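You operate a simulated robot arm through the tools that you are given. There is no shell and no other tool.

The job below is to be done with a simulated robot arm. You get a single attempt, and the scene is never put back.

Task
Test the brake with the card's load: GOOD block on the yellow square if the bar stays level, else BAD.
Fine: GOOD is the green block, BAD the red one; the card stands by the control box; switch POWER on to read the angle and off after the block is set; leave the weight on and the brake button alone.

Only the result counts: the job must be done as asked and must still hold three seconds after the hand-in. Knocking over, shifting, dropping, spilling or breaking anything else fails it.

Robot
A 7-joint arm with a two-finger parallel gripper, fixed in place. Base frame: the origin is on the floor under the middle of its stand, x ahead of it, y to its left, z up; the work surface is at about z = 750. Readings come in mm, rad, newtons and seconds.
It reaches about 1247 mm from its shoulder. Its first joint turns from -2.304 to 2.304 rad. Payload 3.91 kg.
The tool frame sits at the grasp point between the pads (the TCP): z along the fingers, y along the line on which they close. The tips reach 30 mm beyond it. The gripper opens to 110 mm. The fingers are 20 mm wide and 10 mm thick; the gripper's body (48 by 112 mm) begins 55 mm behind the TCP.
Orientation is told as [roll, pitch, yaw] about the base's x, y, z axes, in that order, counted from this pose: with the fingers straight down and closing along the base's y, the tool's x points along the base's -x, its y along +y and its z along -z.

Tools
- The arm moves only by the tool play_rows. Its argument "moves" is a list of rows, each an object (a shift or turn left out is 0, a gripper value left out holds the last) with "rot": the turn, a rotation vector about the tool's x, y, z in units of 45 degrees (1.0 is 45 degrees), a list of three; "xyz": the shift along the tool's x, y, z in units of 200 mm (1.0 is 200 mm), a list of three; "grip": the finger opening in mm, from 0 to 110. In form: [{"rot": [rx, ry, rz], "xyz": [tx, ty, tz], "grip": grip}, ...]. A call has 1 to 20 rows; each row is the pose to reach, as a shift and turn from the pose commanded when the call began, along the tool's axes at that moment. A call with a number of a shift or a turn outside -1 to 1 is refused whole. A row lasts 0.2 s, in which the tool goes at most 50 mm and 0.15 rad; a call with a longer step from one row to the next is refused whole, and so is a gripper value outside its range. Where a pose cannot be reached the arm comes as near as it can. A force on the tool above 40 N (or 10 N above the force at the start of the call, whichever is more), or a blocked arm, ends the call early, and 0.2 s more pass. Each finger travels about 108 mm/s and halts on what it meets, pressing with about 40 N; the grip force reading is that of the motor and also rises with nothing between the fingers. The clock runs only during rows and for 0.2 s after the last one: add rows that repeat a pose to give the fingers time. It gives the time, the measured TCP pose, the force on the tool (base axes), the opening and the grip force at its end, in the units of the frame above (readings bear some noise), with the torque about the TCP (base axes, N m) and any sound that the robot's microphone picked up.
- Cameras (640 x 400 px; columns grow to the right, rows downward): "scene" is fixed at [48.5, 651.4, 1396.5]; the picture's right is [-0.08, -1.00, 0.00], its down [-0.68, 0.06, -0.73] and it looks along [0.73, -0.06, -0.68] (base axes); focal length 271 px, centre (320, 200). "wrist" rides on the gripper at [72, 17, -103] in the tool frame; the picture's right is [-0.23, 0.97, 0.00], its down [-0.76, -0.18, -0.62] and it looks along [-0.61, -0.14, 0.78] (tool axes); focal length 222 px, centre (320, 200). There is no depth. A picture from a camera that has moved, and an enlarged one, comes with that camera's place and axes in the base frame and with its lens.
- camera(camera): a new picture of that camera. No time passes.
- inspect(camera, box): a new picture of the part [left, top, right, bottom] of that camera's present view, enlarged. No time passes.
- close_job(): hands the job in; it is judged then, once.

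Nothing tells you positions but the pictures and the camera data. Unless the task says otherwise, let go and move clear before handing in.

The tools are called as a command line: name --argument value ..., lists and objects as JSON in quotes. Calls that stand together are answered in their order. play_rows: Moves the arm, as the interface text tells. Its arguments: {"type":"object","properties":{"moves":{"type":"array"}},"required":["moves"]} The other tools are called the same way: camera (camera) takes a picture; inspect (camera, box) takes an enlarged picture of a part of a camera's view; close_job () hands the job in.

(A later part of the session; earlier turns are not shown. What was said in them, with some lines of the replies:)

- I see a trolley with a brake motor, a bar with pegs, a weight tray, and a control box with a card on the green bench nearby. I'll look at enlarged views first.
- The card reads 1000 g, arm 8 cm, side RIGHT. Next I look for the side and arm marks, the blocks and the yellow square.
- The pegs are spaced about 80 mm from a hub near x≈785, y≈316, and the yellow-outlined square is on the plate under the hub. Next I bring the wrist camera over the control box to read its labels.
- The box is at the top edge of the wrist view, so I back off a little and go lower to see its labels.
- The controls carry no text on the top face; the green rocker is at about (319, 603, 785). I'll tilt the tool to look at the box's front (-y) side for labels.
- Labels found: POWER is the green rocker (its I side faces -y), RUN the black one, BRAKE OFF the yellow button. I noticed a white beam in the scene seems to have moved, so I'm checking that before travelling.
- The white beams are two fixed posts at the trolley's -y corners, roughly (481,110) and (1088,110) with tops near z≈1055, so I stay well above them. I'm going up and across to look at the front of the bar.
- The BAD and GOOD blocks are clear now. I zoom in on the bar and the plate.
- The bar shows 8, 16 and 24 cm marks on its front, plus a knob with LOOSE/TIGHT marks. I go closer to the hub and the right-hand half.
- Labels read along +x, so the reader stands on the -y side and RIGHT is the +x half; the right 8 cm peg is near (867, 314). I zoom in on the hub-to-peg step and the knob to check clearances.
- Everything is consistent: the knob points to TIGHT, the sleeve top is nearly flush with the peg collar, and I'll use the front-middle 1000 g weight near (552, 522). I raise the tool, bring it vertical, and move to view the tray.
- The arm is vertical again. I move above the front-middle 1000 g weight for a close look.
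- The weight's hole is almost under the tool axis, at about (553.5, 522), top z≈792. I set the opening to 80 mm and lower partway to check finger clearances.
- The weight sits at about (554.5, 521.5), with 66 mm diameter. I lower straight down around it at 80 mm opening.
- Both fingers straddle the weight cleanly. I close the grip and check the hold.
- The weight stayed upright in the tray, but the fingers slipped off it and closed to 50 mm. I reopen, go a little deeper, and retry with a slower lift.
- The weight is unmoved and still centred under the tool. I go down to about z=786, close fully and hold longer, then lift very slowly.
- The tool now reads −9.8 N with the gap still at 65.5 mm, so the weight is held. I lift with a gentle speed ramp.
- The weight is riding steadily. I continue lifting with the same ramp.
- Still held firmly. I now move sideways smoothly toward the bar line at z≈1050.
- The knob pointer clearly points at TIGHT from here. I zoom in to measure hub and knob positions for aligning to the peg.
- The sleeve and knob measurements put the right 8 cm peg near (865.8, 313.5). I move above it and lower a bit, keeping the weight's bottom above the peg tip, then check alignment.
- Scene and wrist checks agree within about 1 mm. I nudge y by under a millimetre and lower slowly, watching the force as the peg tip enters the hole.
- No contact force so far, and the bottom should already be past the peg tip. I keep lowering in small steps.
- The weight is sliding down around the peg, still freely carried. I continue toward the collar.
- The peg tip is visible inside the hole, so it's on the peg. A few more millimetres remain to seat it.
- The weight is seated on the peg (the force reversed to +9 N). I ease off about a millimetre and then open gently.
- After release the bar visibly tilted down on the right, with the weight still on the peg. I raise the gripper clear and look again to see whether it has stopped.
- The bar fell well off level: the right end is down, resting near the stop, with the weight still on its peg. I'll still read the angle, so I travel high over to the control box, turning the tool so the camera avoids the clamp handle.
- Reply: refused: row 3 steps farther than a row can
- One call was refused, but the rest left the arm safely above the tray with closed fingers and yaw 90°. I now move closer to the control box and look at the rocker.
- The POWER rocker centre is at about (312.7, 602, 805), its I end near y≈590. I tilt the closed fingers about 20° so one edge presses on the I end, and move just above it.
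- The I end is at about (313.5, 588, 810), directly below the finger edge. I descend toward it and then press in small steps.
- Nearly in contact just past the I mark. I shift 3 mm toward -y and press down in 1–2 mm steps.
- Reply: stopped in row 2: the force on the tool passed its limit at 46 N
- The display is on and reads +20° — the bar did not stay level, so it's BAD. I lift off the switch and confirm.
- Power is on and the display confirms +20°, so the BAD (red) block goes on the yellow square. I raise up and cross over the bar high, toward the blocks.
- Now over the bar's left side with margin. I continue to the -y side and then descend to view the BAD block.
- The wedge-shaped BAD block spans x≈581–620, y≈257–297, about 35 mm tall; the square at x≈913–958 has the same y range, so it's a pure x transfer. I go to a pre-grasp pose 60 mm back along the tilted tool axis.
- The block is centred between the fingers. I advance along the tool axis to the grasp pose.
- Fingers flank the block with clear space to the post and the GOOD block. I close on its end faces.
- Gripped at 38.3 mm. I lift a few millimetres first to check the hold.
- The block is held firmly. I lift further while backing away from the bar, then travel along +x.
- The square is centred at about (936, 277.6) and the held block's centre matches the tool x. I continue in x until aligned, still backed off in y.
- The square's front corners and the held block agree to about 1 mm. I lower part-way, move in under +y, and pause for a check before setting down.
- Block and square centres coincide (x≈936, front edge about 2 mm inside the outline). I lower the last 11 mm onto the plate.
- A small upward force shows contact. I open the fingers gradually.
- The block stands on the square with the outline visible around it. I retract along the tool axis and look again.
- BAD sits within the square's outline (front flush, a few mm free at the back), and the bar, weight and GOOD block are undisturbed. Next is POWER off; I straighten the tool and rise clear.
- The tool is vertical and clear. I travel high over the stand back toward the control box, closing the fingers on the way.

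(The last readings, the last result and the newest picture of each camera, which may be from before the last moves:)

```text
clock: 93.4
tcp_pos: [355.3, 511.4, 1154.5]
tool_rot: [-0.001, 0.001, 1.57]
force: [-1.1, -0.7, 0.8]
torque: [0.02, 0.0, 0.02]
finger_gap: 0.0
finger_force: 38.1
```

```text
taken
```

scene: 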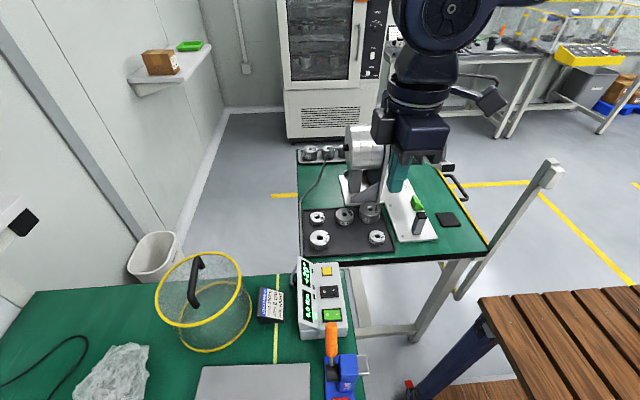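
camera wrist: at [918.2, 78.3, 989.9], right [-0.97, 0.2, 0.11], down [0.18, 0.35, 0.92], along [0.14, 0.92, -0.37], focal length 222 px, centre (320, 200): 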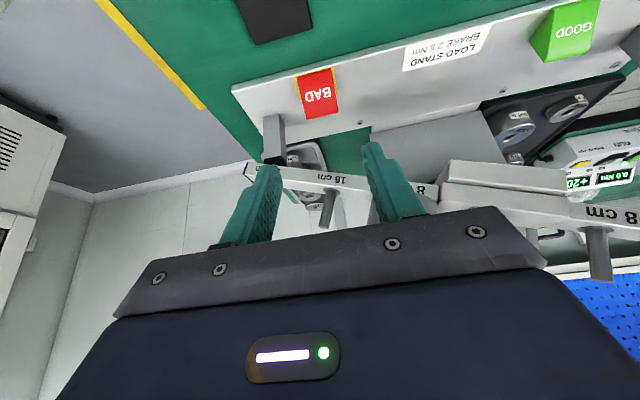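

I now rotate the tool another 90° so the gripper's narrow side faces the clamp handle.

play_rows --moves '[{"rot": [0, 0, -0.17]}, {"rot": [0, 0, -0.34]}, {"rot": [0, 0, -0.51]}, {"rot": [0, 0, -0.68]}, {"rot": [0, 0, -0.85]}, {"rot": [0, 0, -1.0]}, {"rot": [0, 0, -1.0]}]'

play_rows --moves '[{"rot": [0, 0, -0.17]}, {"rot": [0, 0, -0.34]}, {"rot": [0, 0, -0.51]}, {"rot": [0, 0, -0.68]}, {"rot": [0, 0, -0.85]}, {"rot": [0, 0, -1.0]}, {"rot": [0, 0, -1.0]}]'

camera --camera "wrist"

```text
clock: 95.0
tcp_pos: [357.7, 512.6, 1151.6]
tool_rot: [-0.001, 0.0, 2.359]
force: [0.4, 0.1, 0.1]
torque: [0.01, 0.02, 0.0]
finger_gap: 0.0
finger_force: 37.6
```

```text
clock: 96.6
tcp_pos: [358.7, 512.6, 1150.1]
tool_rot: [0.001, 0.001, -3.141]
force: [0.3, 0.6, 0.9]
torque: [0.01, -0.02, 0.02]
finger_gap: 0.0
finger_force: 37.5
```

```text
taken
camera wrist: at [431.6, 495.5, 1254.4], right [-0.23, -0.97, 0.0], down [-0.76, 0.18, 0.62], along [-0.61, 0.14, -0.78], focal length 222 px, centre (320, 200)
```

wrist: 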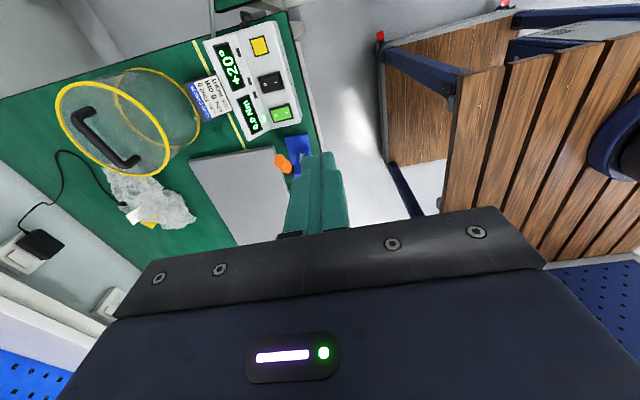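

Yaw 180 works and the camera is on the +x side, away from the clamp. I move over the O end of the POWER rocker with a 15° tilt so the +y finger edge presses first.

play_rows --moves '[{"rot": [-0.06, 0, 0], "xyz": [-0.04, -0.09, 0.12]}, {"rot": [-0.13, 0, 0], "xyz": [-0.09, -0.2, 0.29]}, {"rot": [-0.2, 0, 0], "xyz": [-0.14, -0.32, 0.46]}, {"rot": [-0.27, 0, 0], "xyz": [-0.19, -0.43, 0.62]}, {"rot": [-0.333, 0, 0], "xyz": [-0.2225, -0.5025, 0.75]}, {"rot": [-0.333, 0, 0], "xyz": [-0.2225, -0.5025, 0.75]}]'

camera --camera "wrist"

inspect --camera "wrist" --box '[220, 20, 420, 180]'

inspect --camera "scene" --box '[240, 200, 420, 360]'

```text
clock: 98.0
tcp_pos: [313.6, 614.6, 999.9]
tool_rot: [0.263, 0.001, 3.141]
force: [0.5, 0.4, 0.0]
torque: [0.01, 0.0, 0.01]
finger_gap: 0.0
finger_force: 38.1
```

```text
taken
camera wrist: at [385.8, 624.3, 1105.4], right [-0.23, -0.94, 0.25], down [-0.76, 0.33, 0.55], along [-0.61, -0.07, -0.79], focal length 222 px, centre (320, 200)
```

wrist: 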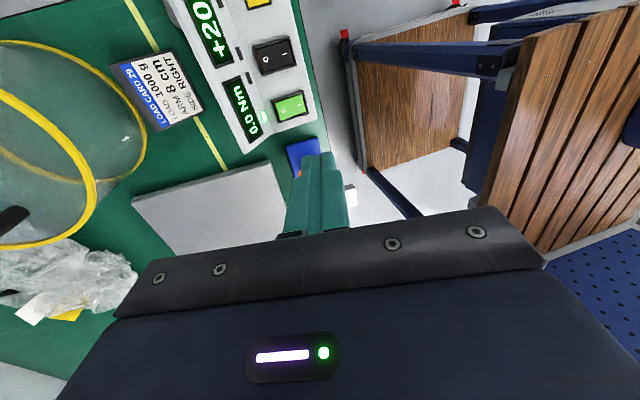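

```text
2.50 times, centred on (320, 100) of wrist
camera zoom: at [385.8, 624.3, 1105.4], right [-0.23, -0.94, 0.25], down [-0.76, 0.33, 0.55], along [-0.61, -0.07, -0.79], focal length 555 px, centre (320, 450)
```

zoom: 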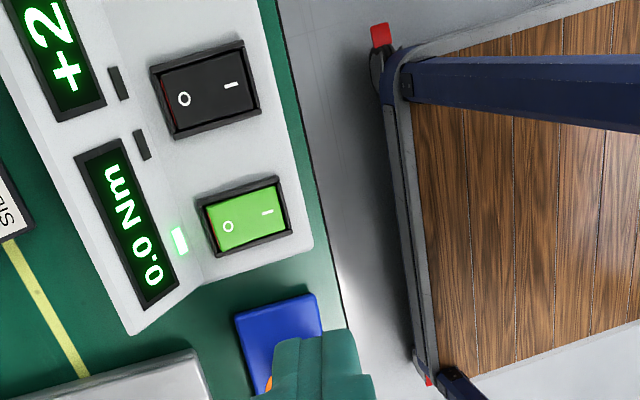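

```text
2.50 times, centred on (330, 280) of scene
camera zoom: at [48.5, 651.4, 1396.5], right [-0.08, -1.0, 0.0], down [-0.68, 0.06, -0.73], along [0.73, -0.06, -0.68], focal length 678 px, centre (295, 0)
```

zoom: 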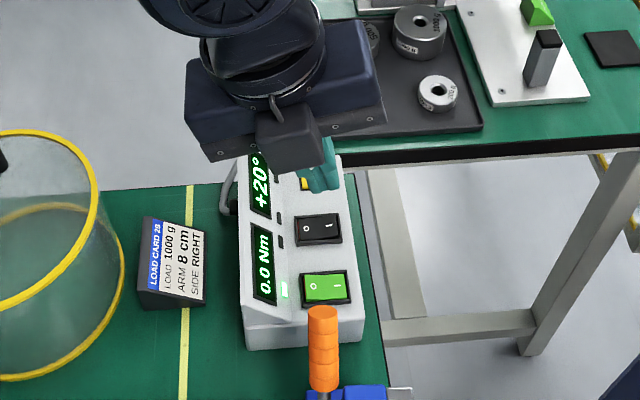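

The O end is at about (311.5, 617, 807). I descend to just above it.

play_rows --moves '[{"xyz": [-0.003, -0.05, 0.19]}, {"xyz": [-0.005, -0.105, 0.4]}, {"xyz": [-0.008, -0.155, 0.6]}, {"xyz": [-0.009, -0.19, 0.728]}, {"xyz": [-0.009, -0.19, 0.728]}]'

camera --camera "wrist"

inspect --camera "wrist" --box '[220, 80, 420, 230]'

inspect --camera "scene" --box '[270, 240, 390, 350]'

```text
clock: 99.2
tcp_pos: [313.0, 610.6, 850.1]
tool_rot: [0.261, 0.001, 3.142]
force: [0.3, -0.2, 0.8]
torque: [-0.01, 0.03, 0.01]
finger_gap: 0.0
finger_force: 37.5
```

```text
taken
camera wrist: at [385.7, 622.2, 953.4], right [-0.23, -0.94, 0.25], down [-0.76, 0.33, 0.56], along [-0.61, -0.06, -0.79], focal length 222 px, centre (320, 200)
```

wrist: 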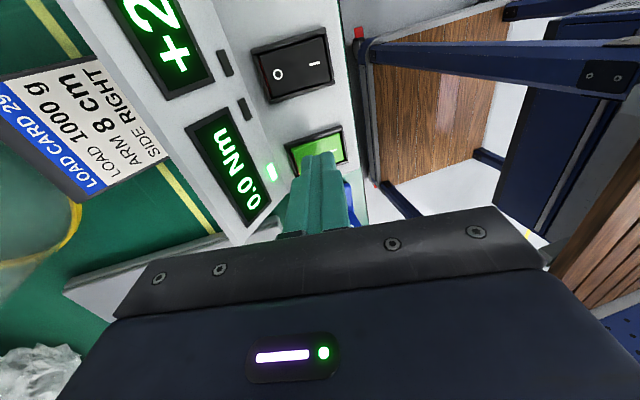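

```text
2.67 times, centred on (320, 155) of wrist
camera zoom: at [385.7, 622.2, 953.4], right [-0.23, -0.94, 0.25], down [-0.76, 0.33, 0.56], along [-0.61, -0.06, -0.79], focal length 592 px, centre (320, 320)
```

zoom: 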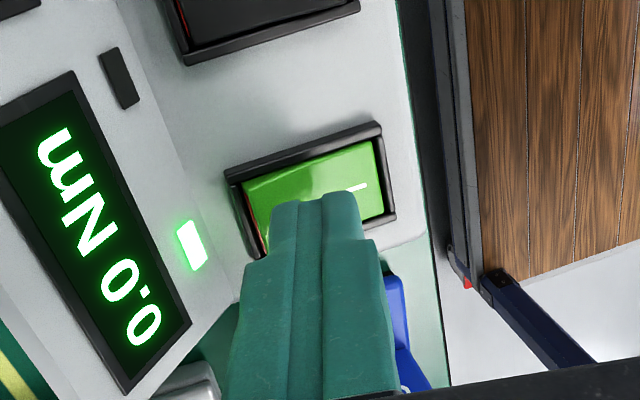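

```text
3.64 times, centred on (330, 295) of scene
camera zoom: at [48.5, 651.4, 1396.5], right [-0.08, -1.0, 0.0], down [-0.68, 0.06, -0.73], along [0.73, -0.06, -0.68], focal length 986 px, centre (284, -146)
```

zoom: 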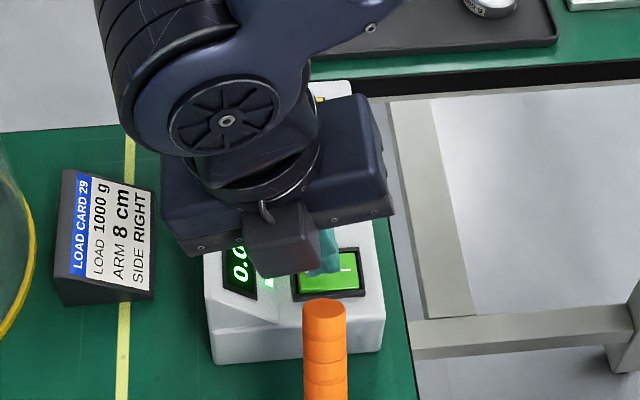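

Before pressing I noticed the small box on the gripper's back side hangs close to the orange clamp handle. I raise 30 mm and lean the tool 15° toward +x to keep it clear of the handle.

play_rows --moves '[{"xyz": [0, 0.02, -0.072]}, {"xyz": [0, 0.039, -0.145]}, {"rot": [0, -0.11, 0], "xyz": [0, 0.039, -0.145]}, {"rot": [0, -0.22, 0], "xyz": [0, 0.039, -0.145]}, {"rot": [0, -0.333, 0], "xyz": [0, 0.039, -0.145]}, {"rot": [0, -0.333, 0], "xyz": [0, 0.039, -0.145]}]'

camera --camera "wrist"

inspect --camera "wrist" --box '[220, 80, 420, 230]'

inspect --camera "scene" --box '[270, 240, 390, 350]'

```text
clock: 100.6
tcp_pos: [312.8, 611.5, 879.9]
tool_rot: [0.266, -0.25, 3.071]
force: [0.0, 0.2, -0.5]
torque: [-0.03, 0.0, 0.01]
finger_gap: 0.0
finger_force: 37.8
```

```text
taken
camera wrist: at [410.0, 616.6, 963.1], right [-0.22, -0.93, 0.31], down [-0.57, 0.38, 0.73], along [-0.79, -0.02, -0.62], focal length 222 px, centre (320, 200)
```

wrist: 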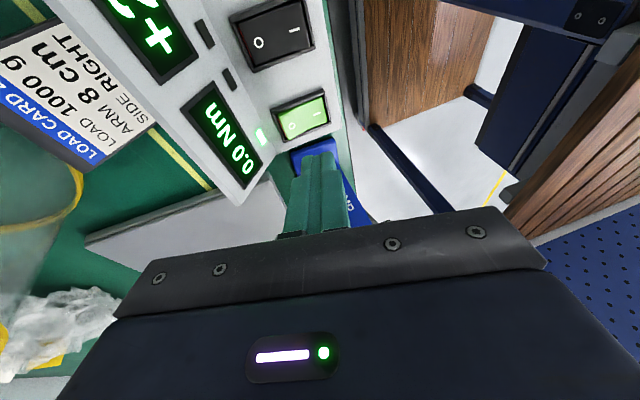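

```text
2.67 times, centred on (320, 155) of wrist
camera zoom: at [410.0, 616.6, 963.1], right [-0.22, -0.93, 0.31], down [-0.57, 0.38, 0.73], along [-0.79, -0.02, -0.62], focal length 592 px, centre (320, 320)
```

zoom: 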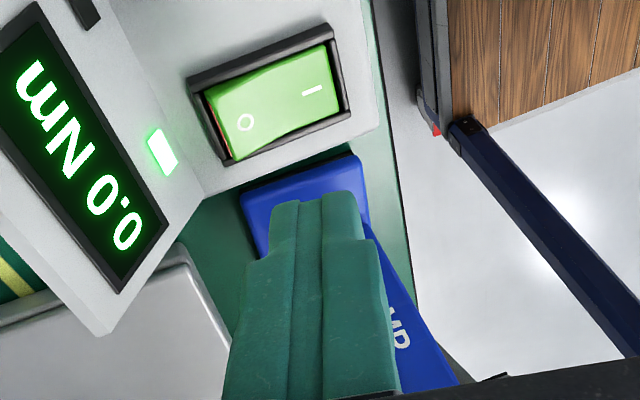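

```text
3.64 times, centred on (330, 295) of scene
camera zoom: at [48.5, 651.4, 1396.5], right [-0.08, -1.0, 0.0], down [-0.68, 0.06, -0.73], along [0.73, -0.06, -0.68], focal length 986 px, centre (284, -146)
```

zoom: 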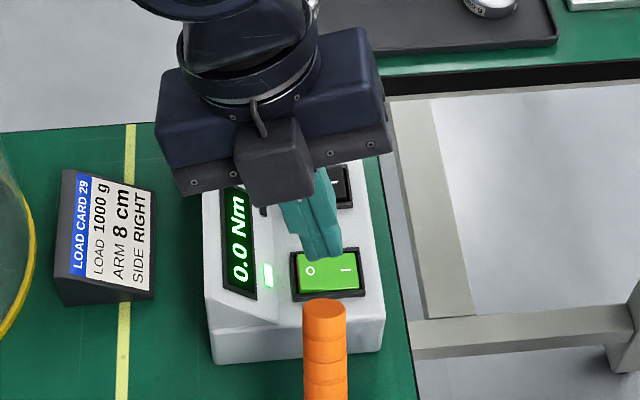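

The tool now leans away from the handle. I bring the finger corner down just above the O end.

play_rows --moves '[{"xyz": [0.008, -0.015, 0.045]}, {"xyz": [0.018, -0.034, 0.1]}, {"xyz": [0.026, -0.049, 0.147]}, {"xyz": [0.0298, -0.0565, 0.1693]}, {"xyz": [0.0298, -0.0565, 0.1693]}]'

inspect --camera "wrist" --box '[220, 80, 420, 230]'

inspect --camera "scene" --box '[290, 270, 370, 340]'

```text
clock: 101.8
tcp_pos: [307.9, 615.2, 843.0]
tool_rot: [0.271, -0.25, 3.072]
force: [0.6, 0.0, 0.8]
torque: [0.0, -0.02, -0.01]
finger_gap: 0.0
finger_force: 37.2
```

```text
2.67 times, centred on (320, 155) of wrist
camera zoom: at [406.4, 618.6, 926.6], right [-0.22, -0.93, 0.31], down [-0.58, 0.38, 0.73], along [-0.79, -0.02, -0.62], focal length 592 px, centre (320, 320)
```

zoom: 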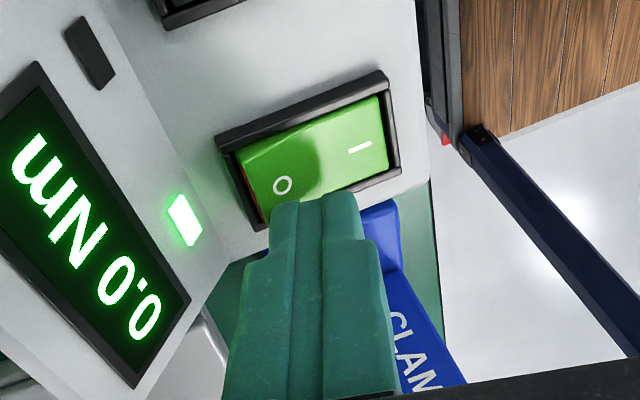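

```text
5.71 times, centred on (330, 305) of scene
camera zoom: at [48.5, 651.4, 1396.5], right [-0.08, -1.0, 0.0], down [-0.68, 0.06, -0.73], along [0.73, -0.06, -0.68], focal length 1550 px, centre (263, -400)
```

zoom: 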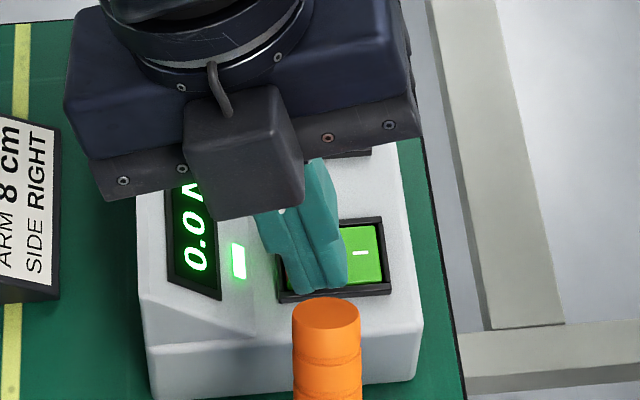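

The finger corner is over the O end at about (309, 615, 810). I press down in small steps.

play_rows --moves '[{"xyz": [0.0019, -0.002, 0.007]}, {"xyz": [0.0038, -0.0039, 0.014]}, {"xyz": [0.0056, -0.0059, 0.021]}]'

inspect --camera "scene" --box '[270, 250, 380, 345]'

```text
clock: 102.6
tcp_pos: [310.1, 614.2, 840.2]
tool_rot: [0.269, -0.25, 3.074]
force: [0.7, -5.1, 14.0]
torque: [-0.12, -0.04, -0.01]
finger_gap: 0.1
finger_force: 37.7
```

```text
4.21 times, centred on (325, 298) of scene
camera zoom: at [48.5, 651.4, 1396.5], right [-0.08, -1.0, 0.0], down [-0.68, 0.06, -0.73], along [0.73, -0.06, -0.68], focal length 1142 px, centre (299, -210)
```

zoom: 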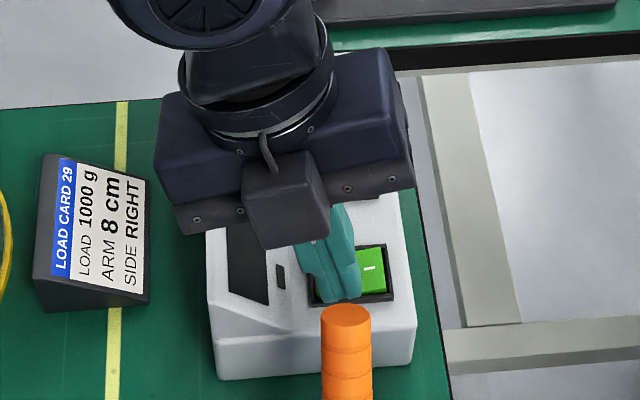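

The displays went dark: POWER is off. I lift straight up off the switch.

play_rows --moves '[{"xyz": [-0.0125, 0.013, -0.0466]}, {"xyz": [-0.05, 0.052, -0.186]}, {"xyz": [-0.1, 0.104, -0.373]}, {"xyz": [-0.155, 0.161, -0.578]}, {"xyz": [-0.21, 0.218, -0.783]}]'

inspect --camera "scene" --box '[240, 240, 400, 350]'

camera --camera "wrist"

```text
clock: 103.8
tcp_pos: [309.6, 612.5, 1007.1]
tool_rot: [0.271, -0.253, 3.072]
force: [0.3, 0.5, -1.0]
torque: [0.03, 0.02, -0.03]
finger_gap: 0.0
finger_force: 37.9
```

```text
3.64 times, centred on (320, 295) of scene
camera zoom: at [48.5, 651.4, 1396.5], right [-0.08, -1.0, 0.0], down [-0.68, 0.06, -0.73], along [0.73, -0.06, -0.68], focal length 986 px, centre (320, -146)
```

zoom: 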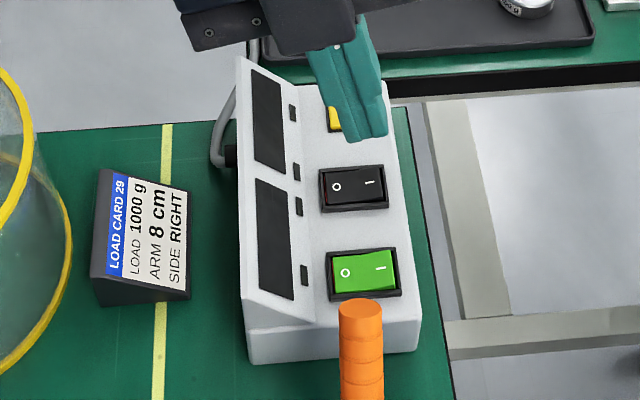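

```text
taken
camera wrist: at [408.2, 617.8, 1089.3], right [-0.22, -0.93, 0.31], down [-0.57, 0.38, 0.73], along [-0.79, -0.02, -0.61], focal length 222 px, centre (320, 200)
```

wrist: 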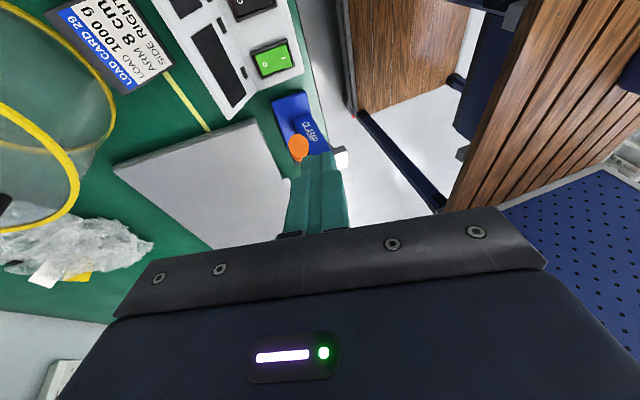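

POWER is off and the box, card and handle are unmoved. One last check of the stand before handing in.

camera --camera "scene"

inspect --camera "scene" --box '[370, 110, 470, 250]'

inspect --camera "scene" --box '[380, 145, 420, 180]'

```text
taken
```

scene: 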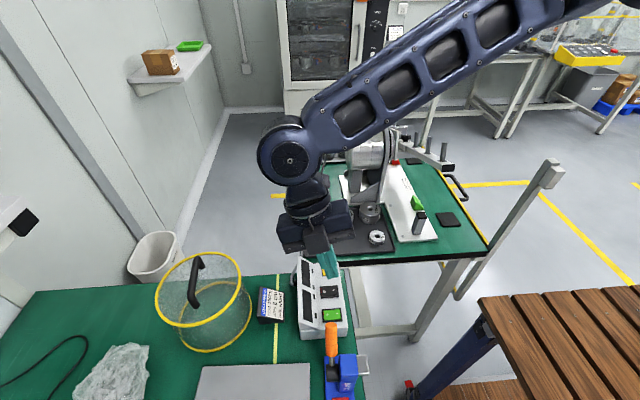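

```text
2.86 times, centred on (420, 180) of scene
camera zoom: at [48.5, 651.4, 1396.5], right [-0.08, -1.0, 0.0], down [-0.68, 0.06, -0.73], along [0.73, -0.06, -0.68], focal length 775 px, centre (34, 257)
```

zoom: 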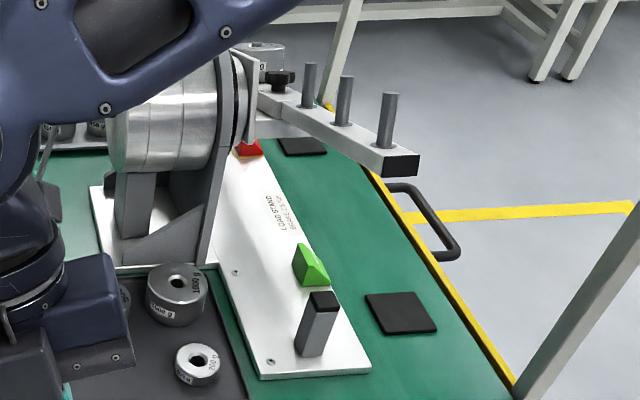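

```text
11.43 times, centred on (400, 162) of scene
camera zoom: at [48.5, 651.4, 1396.5], right [-0.08, -1.0, 0.0], down [-0.68, 0.06, -0.73], along [0.73, -0.06, -0.68], focal length 3099 px, centre (-594, 629)
```

zoom: 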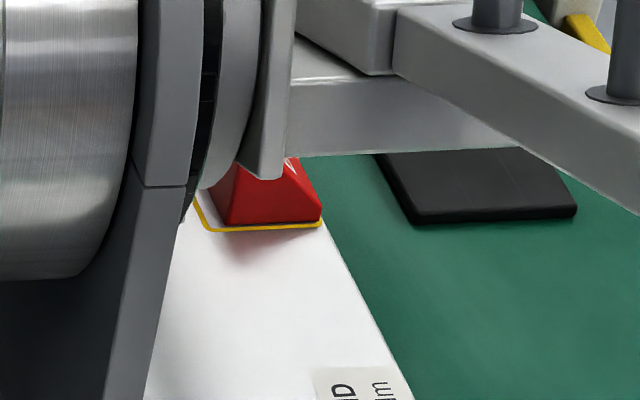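

The BAD block stands on the yellow square, the 1000 g weight is on the right 8 cm peg, POWER is off, and the arm is clear of everything. I hand the job in.

close_job

```text
The job is handed in.
```

The brake failed the test, so the red BAD block is on the yellow square. With the card's load on (1000 g at 8 cm, right side), the bar dropped off level, and the display read +20° with POWER on.

- **Weight:** the 1000 g weight is still on the right-hand 8 cm peg. My first lift slipped and left it standing in its tray; the second lift, done more slowly, held.
- **Loading:** while seating the weight I briefly pushed on it with about 19 N, roughly twice the card's load and still under the brake's 2.5 Nm mark. The bar was down once I let go, with only the weight on it.
- **Block:** BAD sits inside the square's outline, about 3 mm off centre toward the front (the side the labels face).
- **Controls:** POWER is off again and its displays are dark. I didn't touch RUN or the BRAKE OFF button.

In the last pictures the GOOD block, card, control box and clamp handle were where they started, and the arm was clear.
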